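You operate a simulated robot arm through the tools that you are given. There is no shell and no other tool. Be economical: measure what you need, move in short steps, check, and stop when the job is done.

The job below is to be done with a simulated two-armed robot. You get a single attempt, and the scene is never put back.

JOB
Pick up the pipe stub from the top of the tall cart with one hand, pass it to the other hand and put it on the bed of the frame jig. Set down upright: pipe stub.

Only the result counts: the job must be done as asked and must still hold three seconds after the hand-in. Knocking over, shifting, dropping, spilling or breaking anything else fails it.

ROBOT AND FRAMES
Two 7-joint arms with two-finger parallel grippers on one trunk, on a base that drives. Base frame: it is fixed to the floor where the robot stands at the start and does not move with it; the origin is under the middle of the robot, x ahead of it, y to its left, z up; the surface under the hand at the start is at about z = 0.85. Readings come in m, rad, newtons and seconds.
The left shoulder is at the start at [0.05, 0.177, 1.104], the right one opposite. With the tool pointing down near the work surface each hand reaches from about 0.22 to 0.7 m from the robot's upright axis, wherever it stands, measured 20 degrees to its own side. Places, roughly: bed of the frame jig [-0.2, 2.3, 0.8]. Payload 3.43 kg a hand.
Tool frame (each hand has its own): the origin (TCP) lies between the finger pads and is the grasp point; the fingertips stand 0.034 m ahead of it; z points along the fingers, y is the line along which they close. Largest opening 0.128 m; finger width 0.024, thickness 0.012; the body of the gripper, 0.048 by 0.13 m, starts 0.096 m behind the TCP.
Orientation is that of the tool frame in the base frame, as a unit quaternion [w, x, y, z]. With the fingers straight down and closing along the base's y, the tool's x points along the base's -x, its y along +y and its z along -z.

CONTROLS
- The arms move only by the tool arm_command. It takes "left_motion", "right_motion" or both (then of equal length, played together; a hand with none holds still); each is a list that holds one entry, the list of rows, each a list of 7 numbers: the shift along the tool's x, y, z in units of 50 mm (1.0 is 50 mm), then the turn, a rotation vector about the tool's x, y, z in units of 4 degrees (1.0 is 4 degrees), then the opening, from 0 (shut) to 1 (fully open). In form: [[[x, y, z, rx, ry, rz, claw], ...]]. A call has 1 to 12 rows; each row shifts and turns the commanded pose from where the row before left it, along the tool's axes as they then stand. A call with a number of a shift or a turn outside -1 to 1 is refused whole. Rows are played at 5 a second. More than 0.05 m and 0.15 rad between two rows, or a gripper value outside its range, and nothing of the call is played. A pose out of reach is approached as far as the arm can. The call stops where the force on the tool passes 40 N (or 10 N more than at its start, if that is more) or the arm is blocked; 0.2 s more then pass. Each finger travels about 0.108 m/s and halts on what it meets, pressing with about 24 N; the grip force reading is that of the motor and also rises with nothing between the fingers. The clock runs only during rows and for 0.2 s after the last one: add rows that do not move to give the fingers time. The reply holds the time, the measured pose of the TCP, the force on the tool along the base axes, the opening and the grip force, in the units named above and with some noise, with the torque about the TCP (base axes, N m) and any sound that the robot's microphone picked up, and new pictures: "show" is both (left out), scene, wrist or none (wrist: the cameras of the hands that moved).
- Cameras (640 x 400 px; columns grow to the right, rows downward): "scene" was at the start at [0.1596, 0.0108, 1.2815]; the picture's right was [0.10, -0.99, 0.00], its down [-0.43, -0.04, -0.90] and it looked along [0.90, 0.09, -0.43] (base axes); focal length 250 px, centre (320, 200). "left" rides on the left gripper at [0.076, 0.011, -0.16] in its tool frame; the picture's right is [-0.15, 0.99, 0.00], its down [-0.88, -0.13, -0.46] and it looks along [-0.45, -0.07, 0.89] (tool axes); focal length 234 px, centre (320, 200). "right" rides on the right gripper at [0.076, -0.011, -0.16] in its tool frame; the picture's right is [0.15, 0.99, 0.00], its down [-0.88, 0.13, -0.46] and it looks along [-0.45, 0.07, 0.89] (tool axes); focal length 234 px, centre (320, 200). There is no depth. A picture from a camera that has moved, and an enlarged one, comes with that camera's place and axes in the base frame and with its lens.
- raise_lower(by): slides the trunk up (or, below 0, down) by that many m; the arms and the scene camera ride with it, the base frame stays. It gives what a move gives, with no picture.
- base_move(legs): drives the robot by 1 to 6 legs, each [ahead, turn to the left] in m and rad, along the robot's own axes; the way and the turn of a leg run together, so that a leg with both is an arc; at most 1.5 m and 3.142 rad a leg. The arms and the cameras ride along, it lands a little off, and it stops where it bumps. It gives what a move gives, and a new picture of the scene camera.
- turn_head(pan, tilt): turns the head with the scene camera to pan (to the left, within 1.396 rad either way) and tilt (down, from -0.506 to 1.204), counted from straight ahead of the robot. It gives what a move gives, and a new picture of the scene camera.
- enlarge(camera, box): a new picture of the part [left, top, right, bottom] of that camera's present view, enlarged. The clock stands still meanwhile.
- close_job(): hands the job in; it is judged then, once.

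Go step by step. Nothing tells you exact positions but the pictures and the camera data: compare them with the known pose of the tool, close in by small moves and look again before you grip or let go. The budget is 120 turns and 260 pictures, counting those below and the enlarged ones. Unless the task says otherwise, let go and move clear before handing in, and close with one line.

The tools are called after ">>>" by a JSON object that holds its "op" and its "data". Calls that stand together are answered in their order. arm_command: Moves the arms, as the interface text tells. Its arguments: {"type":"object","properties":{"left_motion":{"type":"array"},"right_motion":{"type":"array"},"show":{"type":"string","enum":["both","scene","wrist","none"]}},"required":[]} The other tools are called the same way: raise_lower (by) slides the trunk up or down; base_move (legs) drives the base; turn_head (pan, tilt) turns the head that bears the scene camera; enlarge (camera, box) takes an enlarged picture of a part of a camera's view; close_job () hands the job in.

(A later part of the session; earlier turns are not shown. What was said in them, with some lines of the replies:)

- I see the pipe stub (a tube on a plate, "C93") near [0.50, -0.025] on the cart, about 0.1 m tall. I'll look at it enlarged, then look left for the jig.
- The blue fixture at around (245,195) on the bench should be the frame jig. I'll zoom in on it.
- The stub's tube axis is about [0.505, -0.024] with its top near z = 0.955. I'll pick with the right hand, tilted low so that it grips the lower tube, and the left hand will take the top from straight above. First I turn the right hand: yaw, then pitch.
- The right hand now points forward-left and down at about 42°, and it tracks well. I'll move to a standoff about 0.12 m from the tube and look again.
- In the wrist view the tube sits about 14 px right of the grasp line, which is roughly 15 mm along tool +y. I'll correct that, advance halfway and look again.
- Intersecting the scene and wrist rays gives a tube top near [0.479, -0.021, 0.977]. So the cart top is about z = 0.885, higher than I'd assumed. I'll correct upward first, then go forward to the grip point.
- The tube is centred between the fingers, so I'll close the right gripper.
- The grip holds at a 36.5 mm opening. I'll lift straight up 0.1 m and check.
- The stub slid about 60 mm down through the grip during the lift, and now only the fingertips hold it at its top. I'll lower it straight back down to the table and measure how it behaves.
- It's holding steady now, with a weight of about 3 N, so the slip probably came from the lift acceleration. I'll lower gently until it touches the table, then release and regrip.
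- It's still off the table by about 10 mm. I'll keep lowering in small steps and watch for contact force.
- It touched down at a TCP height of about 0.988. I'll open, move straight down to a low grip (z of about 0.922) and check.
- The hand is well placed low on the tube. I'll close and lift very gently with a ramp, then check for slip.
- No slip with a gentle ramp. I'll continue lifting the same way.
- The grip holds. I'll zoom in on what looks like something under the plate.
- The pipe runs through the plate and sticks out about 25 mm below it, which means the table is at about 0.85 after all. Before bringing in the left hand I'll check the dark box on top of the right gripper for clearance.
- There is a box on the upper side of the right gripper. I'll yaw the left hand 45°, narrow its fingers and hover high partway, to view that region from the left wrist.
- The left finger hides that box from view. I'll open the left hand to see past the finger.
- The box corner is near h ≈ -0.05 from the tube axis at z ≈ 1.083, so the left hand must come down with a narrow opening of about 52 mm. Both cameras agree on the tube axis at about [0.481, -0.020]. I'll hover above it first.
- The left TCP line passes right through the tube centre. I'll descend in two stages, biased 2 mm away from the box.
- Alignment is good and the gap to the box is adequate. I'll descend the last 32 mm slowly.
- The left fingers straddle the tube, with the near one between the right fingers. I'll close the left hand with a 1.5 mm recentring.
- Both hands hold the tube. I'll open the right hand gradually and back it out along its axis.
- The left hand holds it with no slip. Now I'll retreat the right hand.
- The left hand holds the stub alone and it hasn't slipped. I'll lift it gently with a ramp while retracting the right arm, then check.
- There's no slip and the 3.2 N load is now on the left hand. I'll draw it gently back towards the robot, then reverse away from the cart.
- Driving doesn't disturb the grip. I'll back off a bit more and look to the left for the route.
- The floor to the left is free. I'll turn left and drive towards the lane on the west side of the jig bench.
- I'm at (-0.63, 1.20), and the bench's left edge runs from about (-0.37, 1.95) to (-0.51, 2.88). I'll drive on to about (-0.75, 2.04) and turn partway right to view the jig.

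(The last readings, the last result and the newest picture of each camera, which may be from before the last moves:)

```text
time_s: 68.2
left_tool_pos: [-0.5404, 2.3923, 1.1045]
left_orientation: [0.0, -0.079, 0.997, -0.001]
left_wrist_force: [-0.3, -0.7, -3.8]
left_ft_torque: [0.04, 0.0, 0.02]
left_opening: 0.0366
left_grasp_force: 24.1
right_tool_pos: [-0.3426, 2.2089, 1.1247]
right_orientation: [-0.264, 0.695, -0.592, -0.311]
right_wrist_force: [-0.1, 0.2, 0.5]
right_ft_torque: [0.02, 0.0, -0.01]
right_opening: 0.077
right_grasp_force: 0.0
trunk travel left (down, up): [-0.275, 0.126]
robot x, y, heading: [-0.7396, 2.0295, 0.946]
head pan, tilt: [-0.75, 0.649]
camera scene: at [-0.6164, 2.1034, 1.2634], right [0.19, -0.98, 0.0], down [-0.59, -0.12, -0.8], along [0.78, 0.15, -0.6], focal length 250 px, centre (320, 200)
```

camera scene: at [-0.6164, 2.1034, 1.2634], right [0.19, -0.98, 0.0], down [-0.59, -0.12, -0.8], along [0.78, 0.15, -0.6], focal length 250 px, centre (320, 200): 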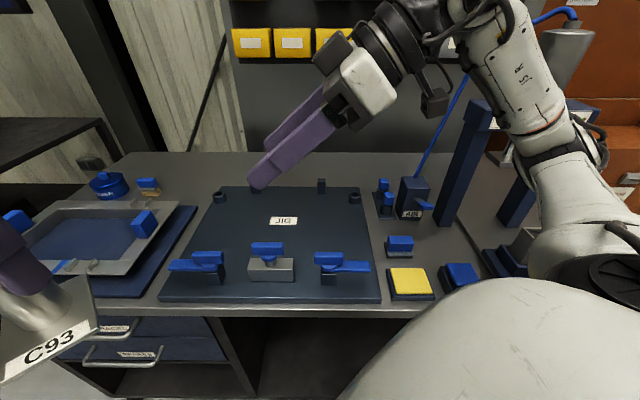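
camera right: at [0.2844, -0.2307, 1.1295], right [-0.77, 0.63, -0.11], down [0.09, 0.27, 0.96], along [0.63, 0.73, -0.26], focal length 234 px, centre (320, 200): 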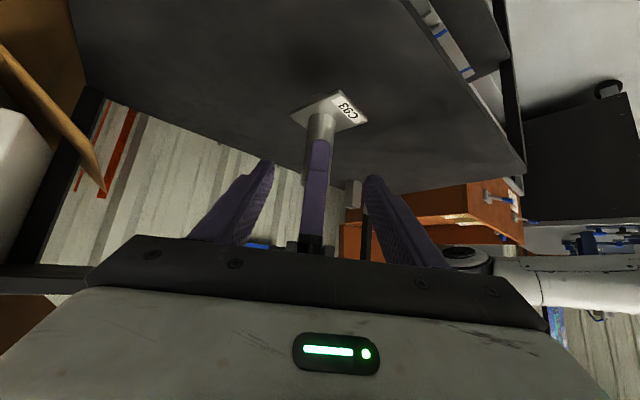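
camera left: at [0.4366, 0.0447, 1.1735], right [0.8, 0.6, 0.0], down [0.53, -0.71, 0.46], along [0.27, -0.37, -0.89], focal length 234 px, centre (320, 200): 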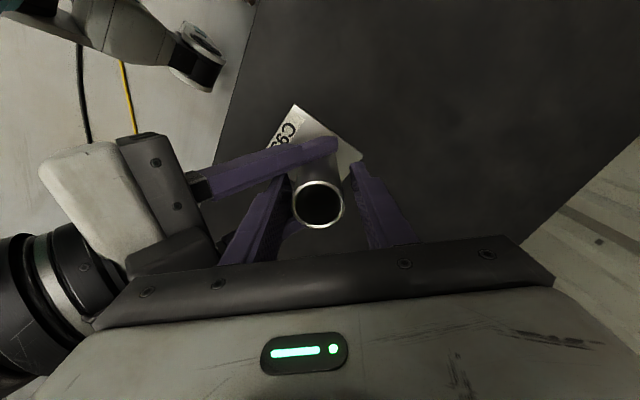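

The jig bed is clearly visible: a dark blue plate centred near (-0.16, 2.29) with clamps on its near edge and clear space in the middle. I'll finish the turn to face it.

>>> {"op": "base_move", "data": {"legs": [[0, -0.79]]}}

>>> {"op": "turn_head", "data": {"pan": 0.1, "tilt": 0.75}}

>>> {"op": "enlarge", "data": {"camera": "left", "box": [80, 20, 560, 270]}}

```text
time_s: 70.6
left_tool_pos: [-0.3421, 2.1411, 1.1039]
left_orientation: [-0.002, 0.31, 0.951, 0.0]
left_wrist_force: [0.6, 0.5, -3.7]
left_ft_torque: [0.04, -0.01, -0.03]
left_opening: 0.0368
left_grasp_force: 24.1
right_tool_pos: [-0.3326, 1.8724, 1.1251]
right_orientation: [0.363, -0.413, 0.815, 0.184]
right_wrist_force: [0.1, -0.2, 0.9]
right_ft_torque: [0.03, 0.01, 0.03]
right_opening: 0.0768
right_grasp_force: 0.1
trunk travel left (down, up): [-0.275, 0.126]
robot x, y, heading: [-0.7401, 2.0325, 0.154]
head pan, tilt: [-0.75, 0.649]
camera scene: at [-0.6015, 1.9915, 1.2633], right [-0.56, -0.83, 0.0], down [-0.5, 0.34, -0.8], along [0.66, -0.45, -0.6], focal length 250 px, centre (320, 200)
```

scene: 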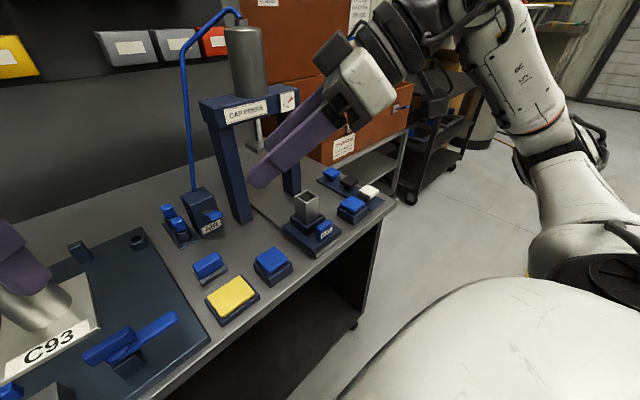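

```text
time_s: 71.8
left_tool_pos: [-0.3416, 2.1416, 1.1047]
left_orientation: [0.0, 0.311, 0.95, -0.001]
left_wrist_force: [0.1, -0.5, -3.2]
left_ft_torque: [0.04, 0.0, -0.03]
left_opening: 0.0369
left_grasp_force: 23.5
right_tool_pos: [-0.3328, 1.8724, 1.1242]
right_orientation: [0.363, -0.414, 0.814, 0.185]
right_wrist_force: [0.1, 0.2, 0.0]
right_ft_torque: [-0.01, 0.0, 0.02]
right_opening: 0.0768
right_grasp_force: 0.0
trunk travel left (down, up): [-0.275, 0.126]
robot x, y, heading: [-0.7407, 2.0258, 0.157]
head pan, tilt: [0.099, 0.75]
camera scene: at [-0.5931, 2.0612, 1.2547], right [0.25, -0.97, 0.0], down [-0.66, -0.17, -0.73], along [0.71, 0.18, -0.68], focal length 250 px, centre (320, 200)
```

scene: 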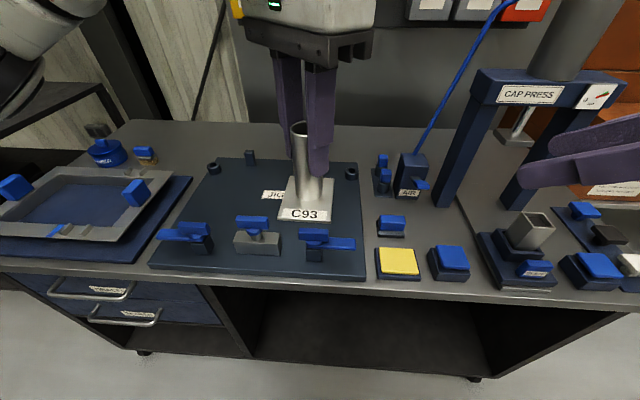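

```text
1.33 times, centred on (320, 145) of left
camera zoom: at [-0.3965, 2.196, 1.2621], right [0.7, 0.71, 0.0], down [0.63, -0.62, 0.46], along [0.32, -0.32, -0.89], focal length 312 px, centre (320, 273)
```

zoom: 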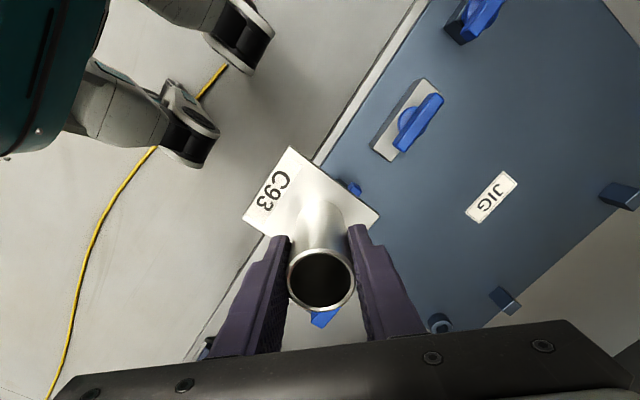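

I'm facing the bed now. The stub's bottom is about 0.11 m below the left TCP and well clear of the clamps. I'll move horizontally and gently over the clear middle at about (-0.145, 2.275).

>>> {"op": "arm_command", "data": {"left_motion": [[[-0.042, 0.12, 0, 0, 0, 0, 0], [-0.077, 0.22, 0, 0, 0, 0, 0], [-0.12, 0.34, 0, 0, 0, 0, 0], [-0.154, 0.44, 0, 0, 0, 0, 0], [-0.182, 0.52, 0, 0, 0, 0, 0], [-0.19, 0.54, 0, 0, 0, 0, 0], [-0.19, 0.54, 0, 0, 0, 0, 0], [-0.182, 0.52, 0, 0, 0, 0, 0], [-0.154, 0.44, 0, 0, 0, 0, 0], [-0.126, 0.36, 0, 0, 0, 0, 0], [-0.09, 0.26, 0, 0, 0, 0, 0], [-0.056, 0.16, 0, 0, 0, 0, 0]]], "show": "both"}}

```text
time_s: 74.4
left_tool_pos: [-0.1632, 2.2722, 1.1014]
left_orientation: [-0.001, 0.311, 0.951, 0.0]
left_wrist_force: [-0.3, -0.9, -3.3]
left_ft_torque: [0.01, 0.01, -0.01]
left_opening: 0.0366
left_grasp_force: 23.4
left hand out of reach, approached as far as the arm can: row 11, 12
right_tool_pos: [-0.3312, 1.8721, 1.1248]
right_orientation: [0.362, -0.413, 0.815, 0.184]
right_wrist_force: [0.0, 0.2, 0.2]
right_ft_torque: [-0.01, -0.03, 0.01]
right_opening: 0.0766
right_grasp_force: 0.1
trunk travel left (down, up): [-0.275, 0.126]
robot x, y, heading: [-0.7401, 2.0293, 0.154]
head pan, tilt: [0.099, 0.75]
camera scene: at [-0.593, 2.0612, 1.2547], right [0.25, -0.97, 0.0], down [-0.66, -0.17, -0.73], along [0.71, 0.18, -0.68], focal length 250 px, centre (320, 200)
camera left: at [-0.2184, 2.3263, 1.2596], right [0.7, 0.71, 0.0], down [0.63, -0.63, 0.46], along [0.32, -0.32, -0.89], focal length 234 px, centre (320, 200)
```

scene: 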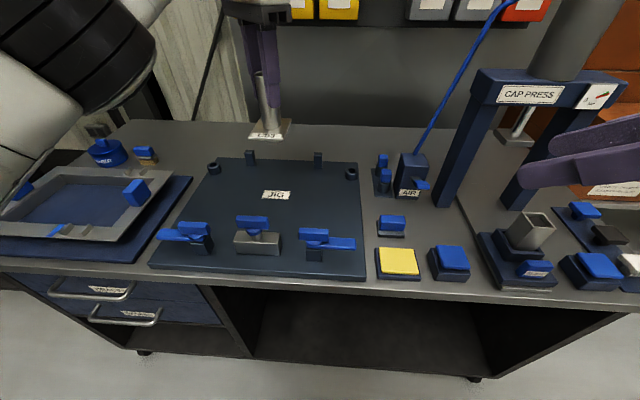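
left: 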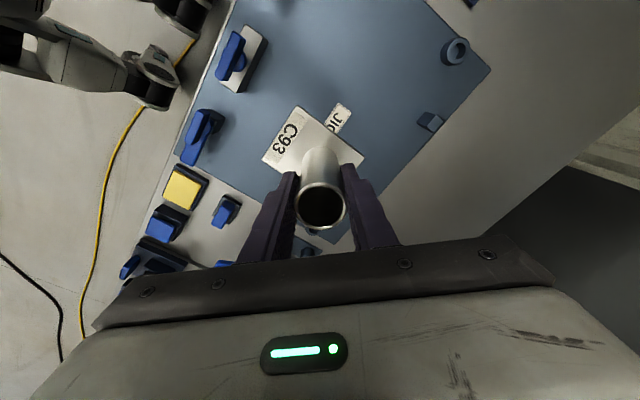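

The reach limit left the hand at (-0.163, 2.272), which is still over clear bed, and lower down the reach improves. I'll lower gently in stages.

>>> {"op": "arm_command", "data": {"left_motion": [[[0, 0, 0.04, 0, 0, 0, 0], [0, 0, 0.08, 0, 0, 0, 0], [0, 0, 0.12, 0, 0, 0, 0], [0, 0, 0.16, 0, 0, 0, 0], [0, 0, 0.2, 0, 0, 0, 0], [0, 0, 0.24, 0, 0, 0, 0], [0, 0, 0.24, 0, 0, 0, 0], [0, 0, 0.2, 0, 0, 0, 0], [0, 0, 0.16, 0, 0, 0, 0], [0, 0, 0.12, 0, 0, 0, 0], [0, 0, 0.08, 0, 0, 0, 0], [0, 0, 0.04, 0, 0, 0, 0]]], "show": "both"}}

>>> {"op": "enlarge", "data": {"camera": "scene", "box": [180, 100, 380, 260]}}

```text
time_s: 77.0
left_tool_pos: [-0.1637, 2.2728, 1.0167]
left_orientation: [0.0, 0.31, 0.951, -0.002]
left_wrist_force: [-0.5, 0.2, -3.0]
left_ft_torque: [0.01, 0.04, -0.01]
left_opening: 0.0365
left_grasp_force: 24.1
right_tool_pos: [-0.3327, 1.872, 1.1246]
right_orientation: [0.362, -0.414, 0.815, 0.185]
right_wrist_force: [0.0, -0.2, 0.2]
right_ft_torque: [-0.02, -0.06, 0.02]
right_opening: 0.0765
right_grasp_force: 0.0
trunk travel left (down, up): [-0.275, 0.126]
robot x, y, heading: [-0.7417, 2.0278, 0.154]
head pan, tilt: [0.099, 0.75]
camera scene: at [-0.593, 2.0614, 1.2547], right [0.25, -0.97, 0.0], down [-0.66, -0.17, -0.73], along [0.71, 0.18, -0.68], focal length 250 px, centre (320, 200)
camera left: at [-0.2188, 2.3269, 1.1756], right [0.7, 0.71, 0.0], down [0.63, -0.62, 0.46], along [0.32, -0.32, -0.89], focal length 234 px, centre (320, 200)
```

scene: 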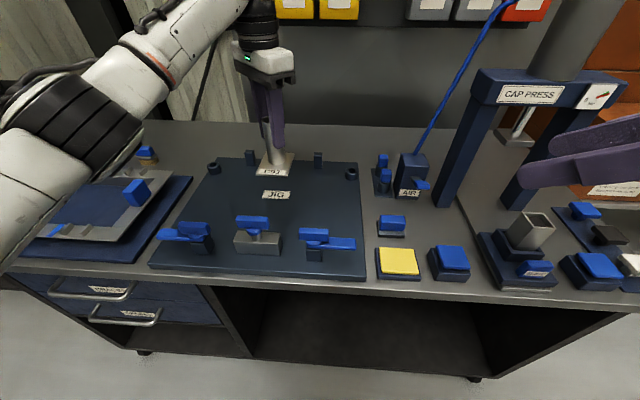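
left: 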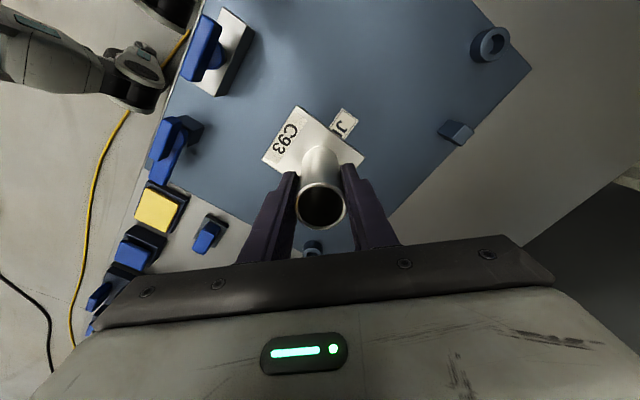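

```text
2.50 times, centred on (280, 180) of scene
camera zoom: at [-0.593, 2.0614, 1.2547], right [0.25, -0.97, 0.0], down [-0.66, -0.17, -0.73], along [0.71, 0.18, -0.68], focal length 624 px, centre (420, 250)
```

zoom: 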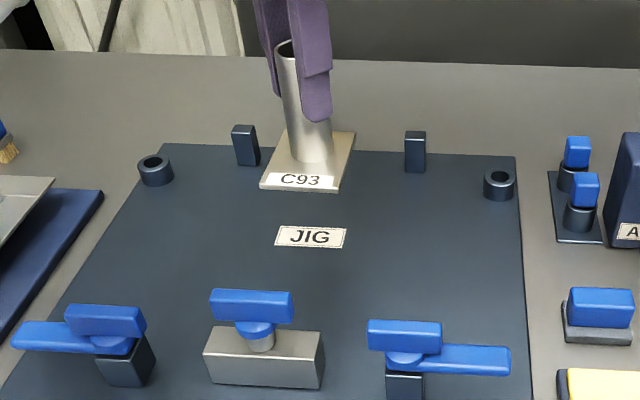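

It's clear all round, so I'll continue lowering.

>>> {"op": "arm_command", "data": {"left_motion": [[[0, 0, 0.04, 0, 0, 0, 0], [0, 0, 0.08, 0, 0, 0, 0], [0, 0, 0.12, 0, 0, 0, 0], [0, 0, 0.16, 0, 0, 0, 0], [0, 0, 0.2, 0, 0, 0, 0], [0, 0, 0.22, 0, 0, 0, 0], [0, 0, 0.22, 0, 0, 0, 0], [0, 0, 0.2, 0, 0, 0, 0], [0, 0, 0.16, 0, 0, 0, 0], [0, 0, 0.12, 0, 0, 0, 0], [0, 0, 0.08, 0, 0, 0, 0], [0, 0, 0.04, 0, 0, 0, 0]]], "show": "both"}}

>>> {"op": "enlarge", "data": {"camera": "scene", "box": [180, 100, 380, 260]}}

```text
time_s: 79.6
left_tool_pos: [-0.1627, 2.2735, 0.9345]
left_orientation: [0.0, 0.311, 0.951, -0.001]
left_wrist_force: [-0.8, 0.4, -2.9]
left_ft_torque: [0.04, -0.01, -0.01]
left_opening: 0.0365
left_grasp_force: 24.1
right_tool_pos: [-0.3319, 1.8721, 1.1244]
right_orientation: [0.362, -0.414, 0.814, 0.185]
right_wrist_force: [-0.3, 0.2, 0.4]
right_ft_torque: [-0.01, -0.03, 0.0]
right_opening: 0.0769
right_grasp_force: 0.0
trunk travel left (down, up): [-0.275, 0.126]
robot x, y, heading: [-0.7397, 2.0258, 0.157]
head pan, tilt: [0.099, 0.75]
camera scene: at [-0.593, 2.0614, 1.2547], right [0.25, -0.97, 0.0], down [-0.66, -0.17, -0.73], along [0.71, 0.18, -0.68], focal length 250 px, centre (320, 200)
camera left: at [-0.2188, 2.3269, 1.0937], right [0.7, 0.71, 0.0], down [0.63, -0.62, 0.46], along [0.32, -0.32, -0.89], focal length 234 px, centre (320, 200)
```

scene: 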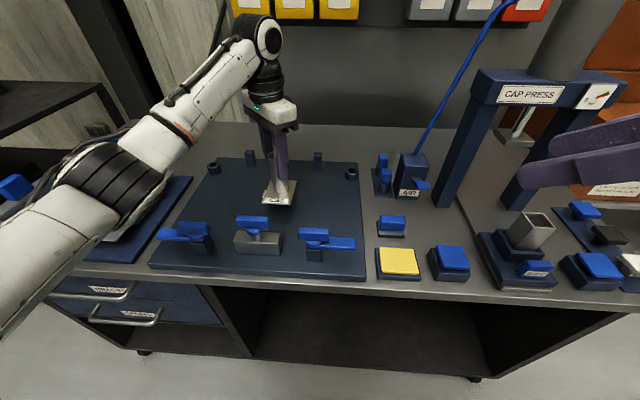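
left: 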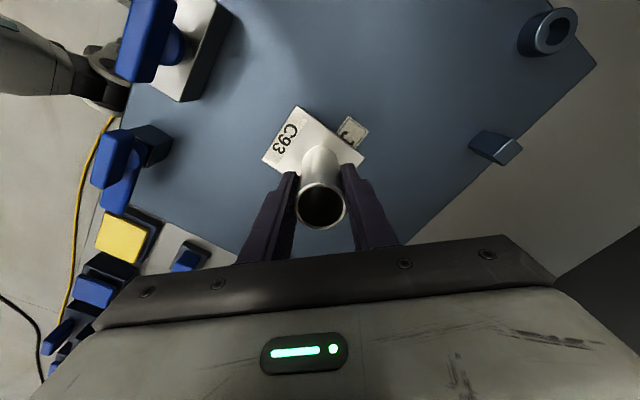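

```text
2.50 times, centred on (280, 180) of scene
camera zoom: at [-0.593, 2.0614, 1.2547], right [0.25, -0.97, 0.0], down [-0.66, -0.17, -0.73], along [0.71, 0.18, -0.68], focal length 624 px, centre (420, 250)
```

zoom: 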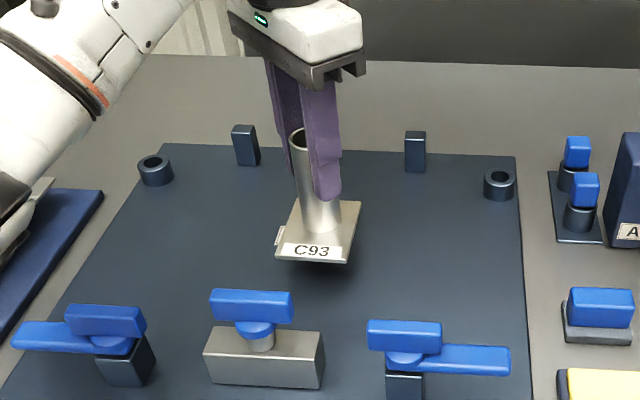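

The stub is about 20 mm above the bed, on clear space. I'll take it down slowly and watch for contact.

>>> {"op": "arm_command", "data": {"left_motion": [[[0, 0, 0.03, 0, 0, 0, 0], [0, 0, 0.06, 0, 0, 0, 0], [0, 0, 0.08, 0, 0, 0, 0], [0, 0, 0.08, 0, 0, 0, 0], [0, 0, 0.05, 0, 0, 0, 0], [0, 0, 0.02, 0, 0, 0, 0], [0, 0, 0, 0, 0, 0, 0]]], "show": "none"}}

>>> {"op": "enlarge", "data": {"camera": "scene", "box": [230, 130, 330, 210]}}

```text
time_s: 81.2
left_tool_pos: [-0.1646, 2.2712, 0.9225]
left_orientation: [0.003, 0.31, 0.951, 0.0]
left_wrist_force: [4.1, 1.8, 22.1]
left_ft_torque: [-0.07, -0.06, 0.01]
left_opening: 0.036
left_grasp_force: 23.8
right_tool_pos: [-0.333, 1.8719, 1.1246]
right_orientation: [0.362, -0.415, 0.814, 0.184]
right_wrist_force: [0.0, 0.5, 0.5]
right_ft_torque: [-0.03, -0.01, 0.03]
right_opening: 0.0769
right_grasp_force: 0.1
trunk travel left (down, up): [-0.275, 0.126]
robot x, y, heading: [-0.7427, 2.0265, 0.156]
head pan, tilt: [0.099, 0.75]
```

```text
5.00 times, centred on (280, 170) of scene
camera zoom: at [-0.5949, 2.0605, 1.2551], right [0.25, -0.97, 0.0], down [-0.66, -0.17, -0.73], along [0.71, 0.18, -0.68], focal length 1248 px, centre (520, 350)
```

zoom: 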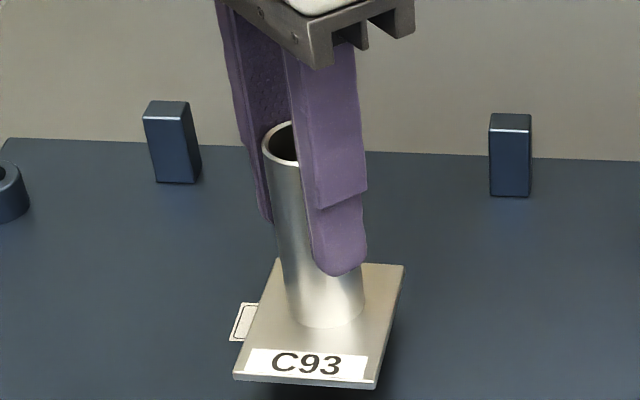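

It's in firm contact with the bed (22 N, TCP 0.9225). I'll back off about 3 mm to relax the press before releasing.

>>> {"op": "arm_command", "data": {"left_motion": [[[0, 0, -0.03, 0, 0, 0, 0], [0, 0, -0.02, 0, 0, 0, 0], [0, 0, 0, 0, 0, 0, 0]]], "show": "wrist"}}

>>> {"op": "enlarge", "data": {"camera": "scene", "box": [230, 130, 330, 210]}}

```text
time_s: 82.0
left_tool_pos: [-0.1654, 2.2727, 0.9227]
left_orientation: [0.001, 0.31, 0.951, 0.0]
left_wrist_force: [5.9, -0.2, 11.8]
left_ft_torque: [-0.14, -0.72, 0.09]
left_opening: 0.0365
left_grasp_force: 24.3
right_tool_pos: [-0.3331, 1.8716, 1.125]
right_orientation: [0.363, -0.413, 0.815, 0.184]
right_wrist_force: [-0.2, -0.2, 0.6]
right_ft_torque: [0.0, 0.01, -0.02]
right_opening: 0.0768
right_grasp_force: 0.1
trunk travel left (down, up): [-0.275, 0.126]
robot x, y, heading: [-0.7446, 2.027, 0.155]
head pan, tilt: [0.099, 0.75]
camera left: at [-0.2198, 2.3261, 1.0811], right [0.7, 0.71, 0.0], down [0.63, -0.62, 0.46], along [0.33, -0.32, -0.89], focal length 234 px, centre (320, 200)
```

left: 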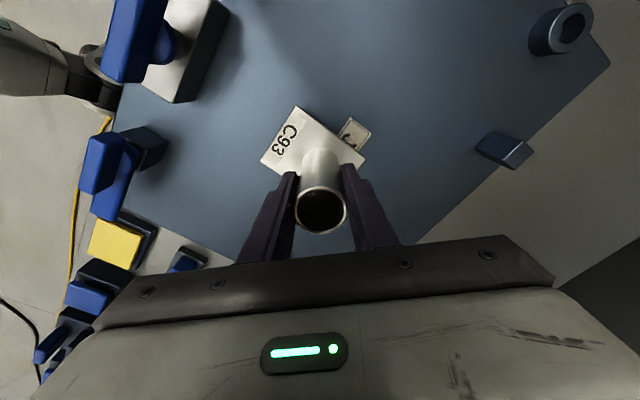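

```text
5.00 times, centred on (280, 170) of scene
camera zoom: at [-0.5939, 2.0607, 1.2548], right [0.25, -0.97, 0.0], down [-0.66, -0.17, -0.73], along [0.71, 0.18, -0.68], focal length 1248 px, centre (520, 350)
```

zoom: 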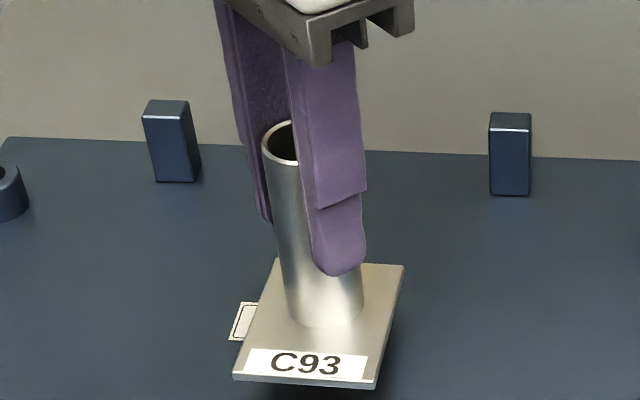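

>>> {"op": "arm_command", "data": {"left_motion": [[[0, 0, -0.02, 0, 0, 0, 0], [0, 0, -0.01, 0, 0, 0, 0], [0, 0, 0, 0, 0, 0, 0], [0, 0, 0, 0, 0, 0, 0]]], "show": "none"}}

```text
time_s: 83.0
left_tool_pos: [-0.1657, 2.2723, 0.9231]
left_orientation: [-0.002, 0.31, 0.951, 0.0]
left_wrist_force: [0.7, -1.4, 1.3]
left_ft_torque: [-0.11, -0.12, -0.01]
left_opening: 0.0366
left_grasp_force: 24.5
right_tool_pos: [-0.3328, 1.8732, 1.1249]
right_orientation: [0.362, -0.414, 0.815, 0.184]
right_wrist_force: [-0.5, -0.2, -0.7]
right_ft_torque: [0.01, -0.01, 0.02]
right_opening: 0.0768
right_grasp_force: 0.1
trunk travel left (down, up): [-0.275, 0.126]
robot x, y, heading: [-0.7387, 2.0295, 0.157]
head pan, tilt: [0.099, 0.75]
```

The press is nearly gone and the stub is standing on the bed. I'll open gradually.

>>> {"op": "arm_command", "data": {"left_motion": [[[0, 0, 0, 0, 0, 0, 0.3], [0, 0, 0, 0, 0, 0, 0.34], [0, 0, 0, 0, 0, 0, 0.4], [0, 0, 0, 0, 0, 0, 0.48], [0, 0, 0, 0, 0, 0, 0.55], [0, 0, 0, 0, 0, 0, 0.55]]], "show": "wrist"}}

>>> {"op": "enlarge", "data": {"camera": "scene", "box": [230, 130, 330, 210]}}

```text
time_s: 84.4
left_tool_pos: [-0.1638, 2.2722, 0.9242]
left_orientation: [-0.001, 0.311, 0.951, 0.0]
left_wrist_force: [-0.6, 0.4, -0.1]
left_ft_torque: [0.03, 0.01, 0.02]
left_opening: 0.0702
left_grasp_force: 0.1
right_tool_pos: [-0.3327, 1.8724, 1.1258]
right_orientation: [0.362, -0.414, 0.815, 0.185]
right_wrist_force: [1.1, 0.3, 0.1]
right_ft_torque: [0.02, 0.02, 0.04]
right_opening: 0.0767
right_grasp_force: 0.1
trunk travel left (down, up): [-0.275, 0.126]
robot x, y, heading: [-0.7398, 2.0294, 0.156]
head pan, tilt: [0.099, 0.75]
camera left: at [-0.2194, 2.3266, 1.0822], right [0.7, 0.71, 0.0], down [0.63, -0.62, 0.46], along [0.32, -0.32, -0.89], focal length 234 px, centre (320, 200)
```

left: 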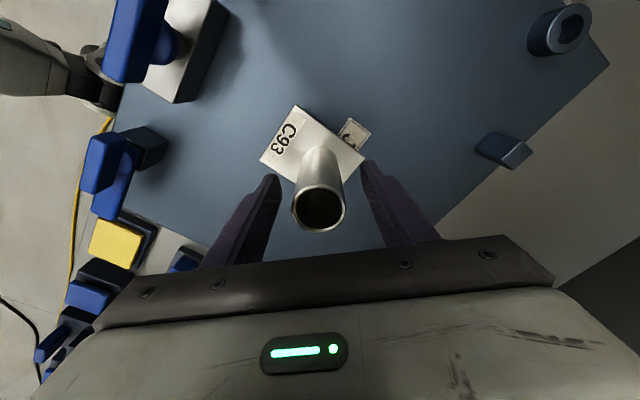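

```text
5.00 times, centred on (280, 170) of scene
camera zoom: at [-0.5933, 2.0612, 1.2548], right [0.25, -0.97, 0.0], down [-0.66, -0.17, -0.73], along [0.71, 0.18, -0.68], focal length 1248 px, centre (520, 350)
```

zoom: 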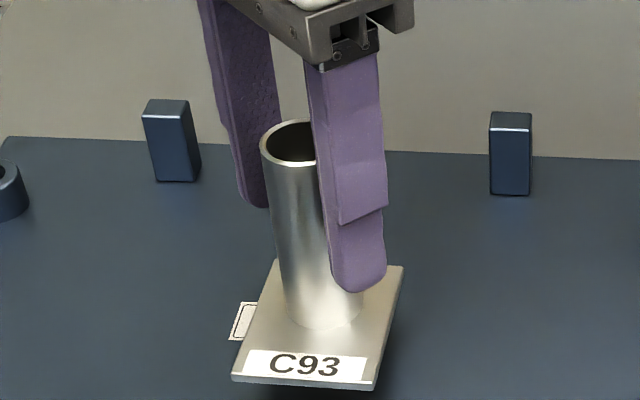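

The stub stands freely and upright. I'll withdraw the hand straight up.

>>> {"op": "arm_command", "data": {"left_motion": [[[0, 0, -0.1, 0, 0, 0, 0.55], [0, 0, -0.2, 0, 0, 0, 0.55], [0, 0, -0.3, 0, 0, 0, 0.55], [0, 0, -0.4, 0, 0, 0, 0.55], [0, 0, -0.5, 0, 0, 0, 0.55], [0, 0, -0.5, 0, 0, 0, 0.55], [0, 0, -0.5, 0, 0, 0, 0.55], [0, 0, -0.5, 0, 0, 0, 0.55], [0, 0, -0.3, 0, 0, 0, 0.55]]], "show": "both"}}

```text
time_s: 86.4
left_tool_pos: [-0.1632, 2.2732, 1.0899]
left_orientation: [-0.001, 0.311, 0.951, 0.0]
left_wrist_force: [0.7, 0.4, 0.1]
left_ft_torque: [0.0, -0.02, -0.01]
left_opening: 0.0704
left_grasp_force: 0.0
right_tool_pos: [-0.333, 1.8721, 1.1252]
right_orientation: [0.363, -0.413, 0.815, 0.185]
right_wrist_force: [0.1, 0.5, -0.3]
right_ft_torque: [-0.03, 0.01, -0.01]
right_opening: 0.0769
right_grasp_force: 0.1
trunk travel left (down, up): [-0.275, 0.126]
robot x, y, heading: [-0.7414, 2.0259, 0.157]
head pan, tilt: [0.099, 0.75]
camera scene: at [-0.5934, 2.061, 1.2548], right [0.25, -0.97, 0.0], down [-0.66, -0.17, -0.73], along [0.71, 0.18, -0.68], focal length 250 px, centre (320, 200)
camera left: at [-0.2191, 2.3267, 1.248], right [0.7, 0.71, 0.0], down [0.63, -0.62, 0.46], along [0.32, -0.32, -0.89], focal length 234 px, centre (320, 200)
```

scene: 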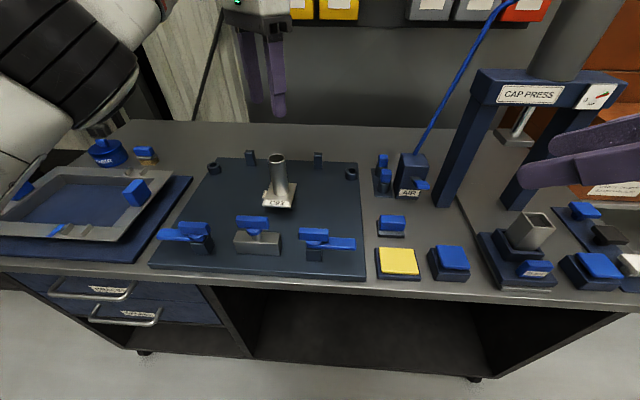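
left: 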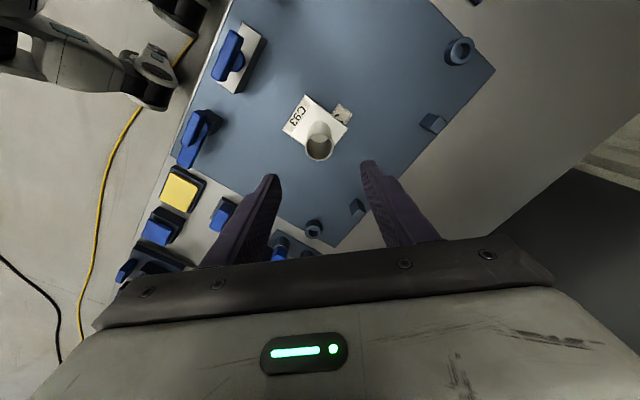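

The pipe stub stands upright on the jig bed, both hands are clear and nothing else has been disturbed. I'll hand in the job.

>>> {"op": "close_job", "data": {}}

```text
The job is handed in.
```

The pipe stub was picked up with the right hand, passed to the left, and now stands upright on the bed of the frame jig, with both hands clear. On the first lift it slid down in the right hand's grip, so I set it back on the cart and regripped it lower before carrying on.
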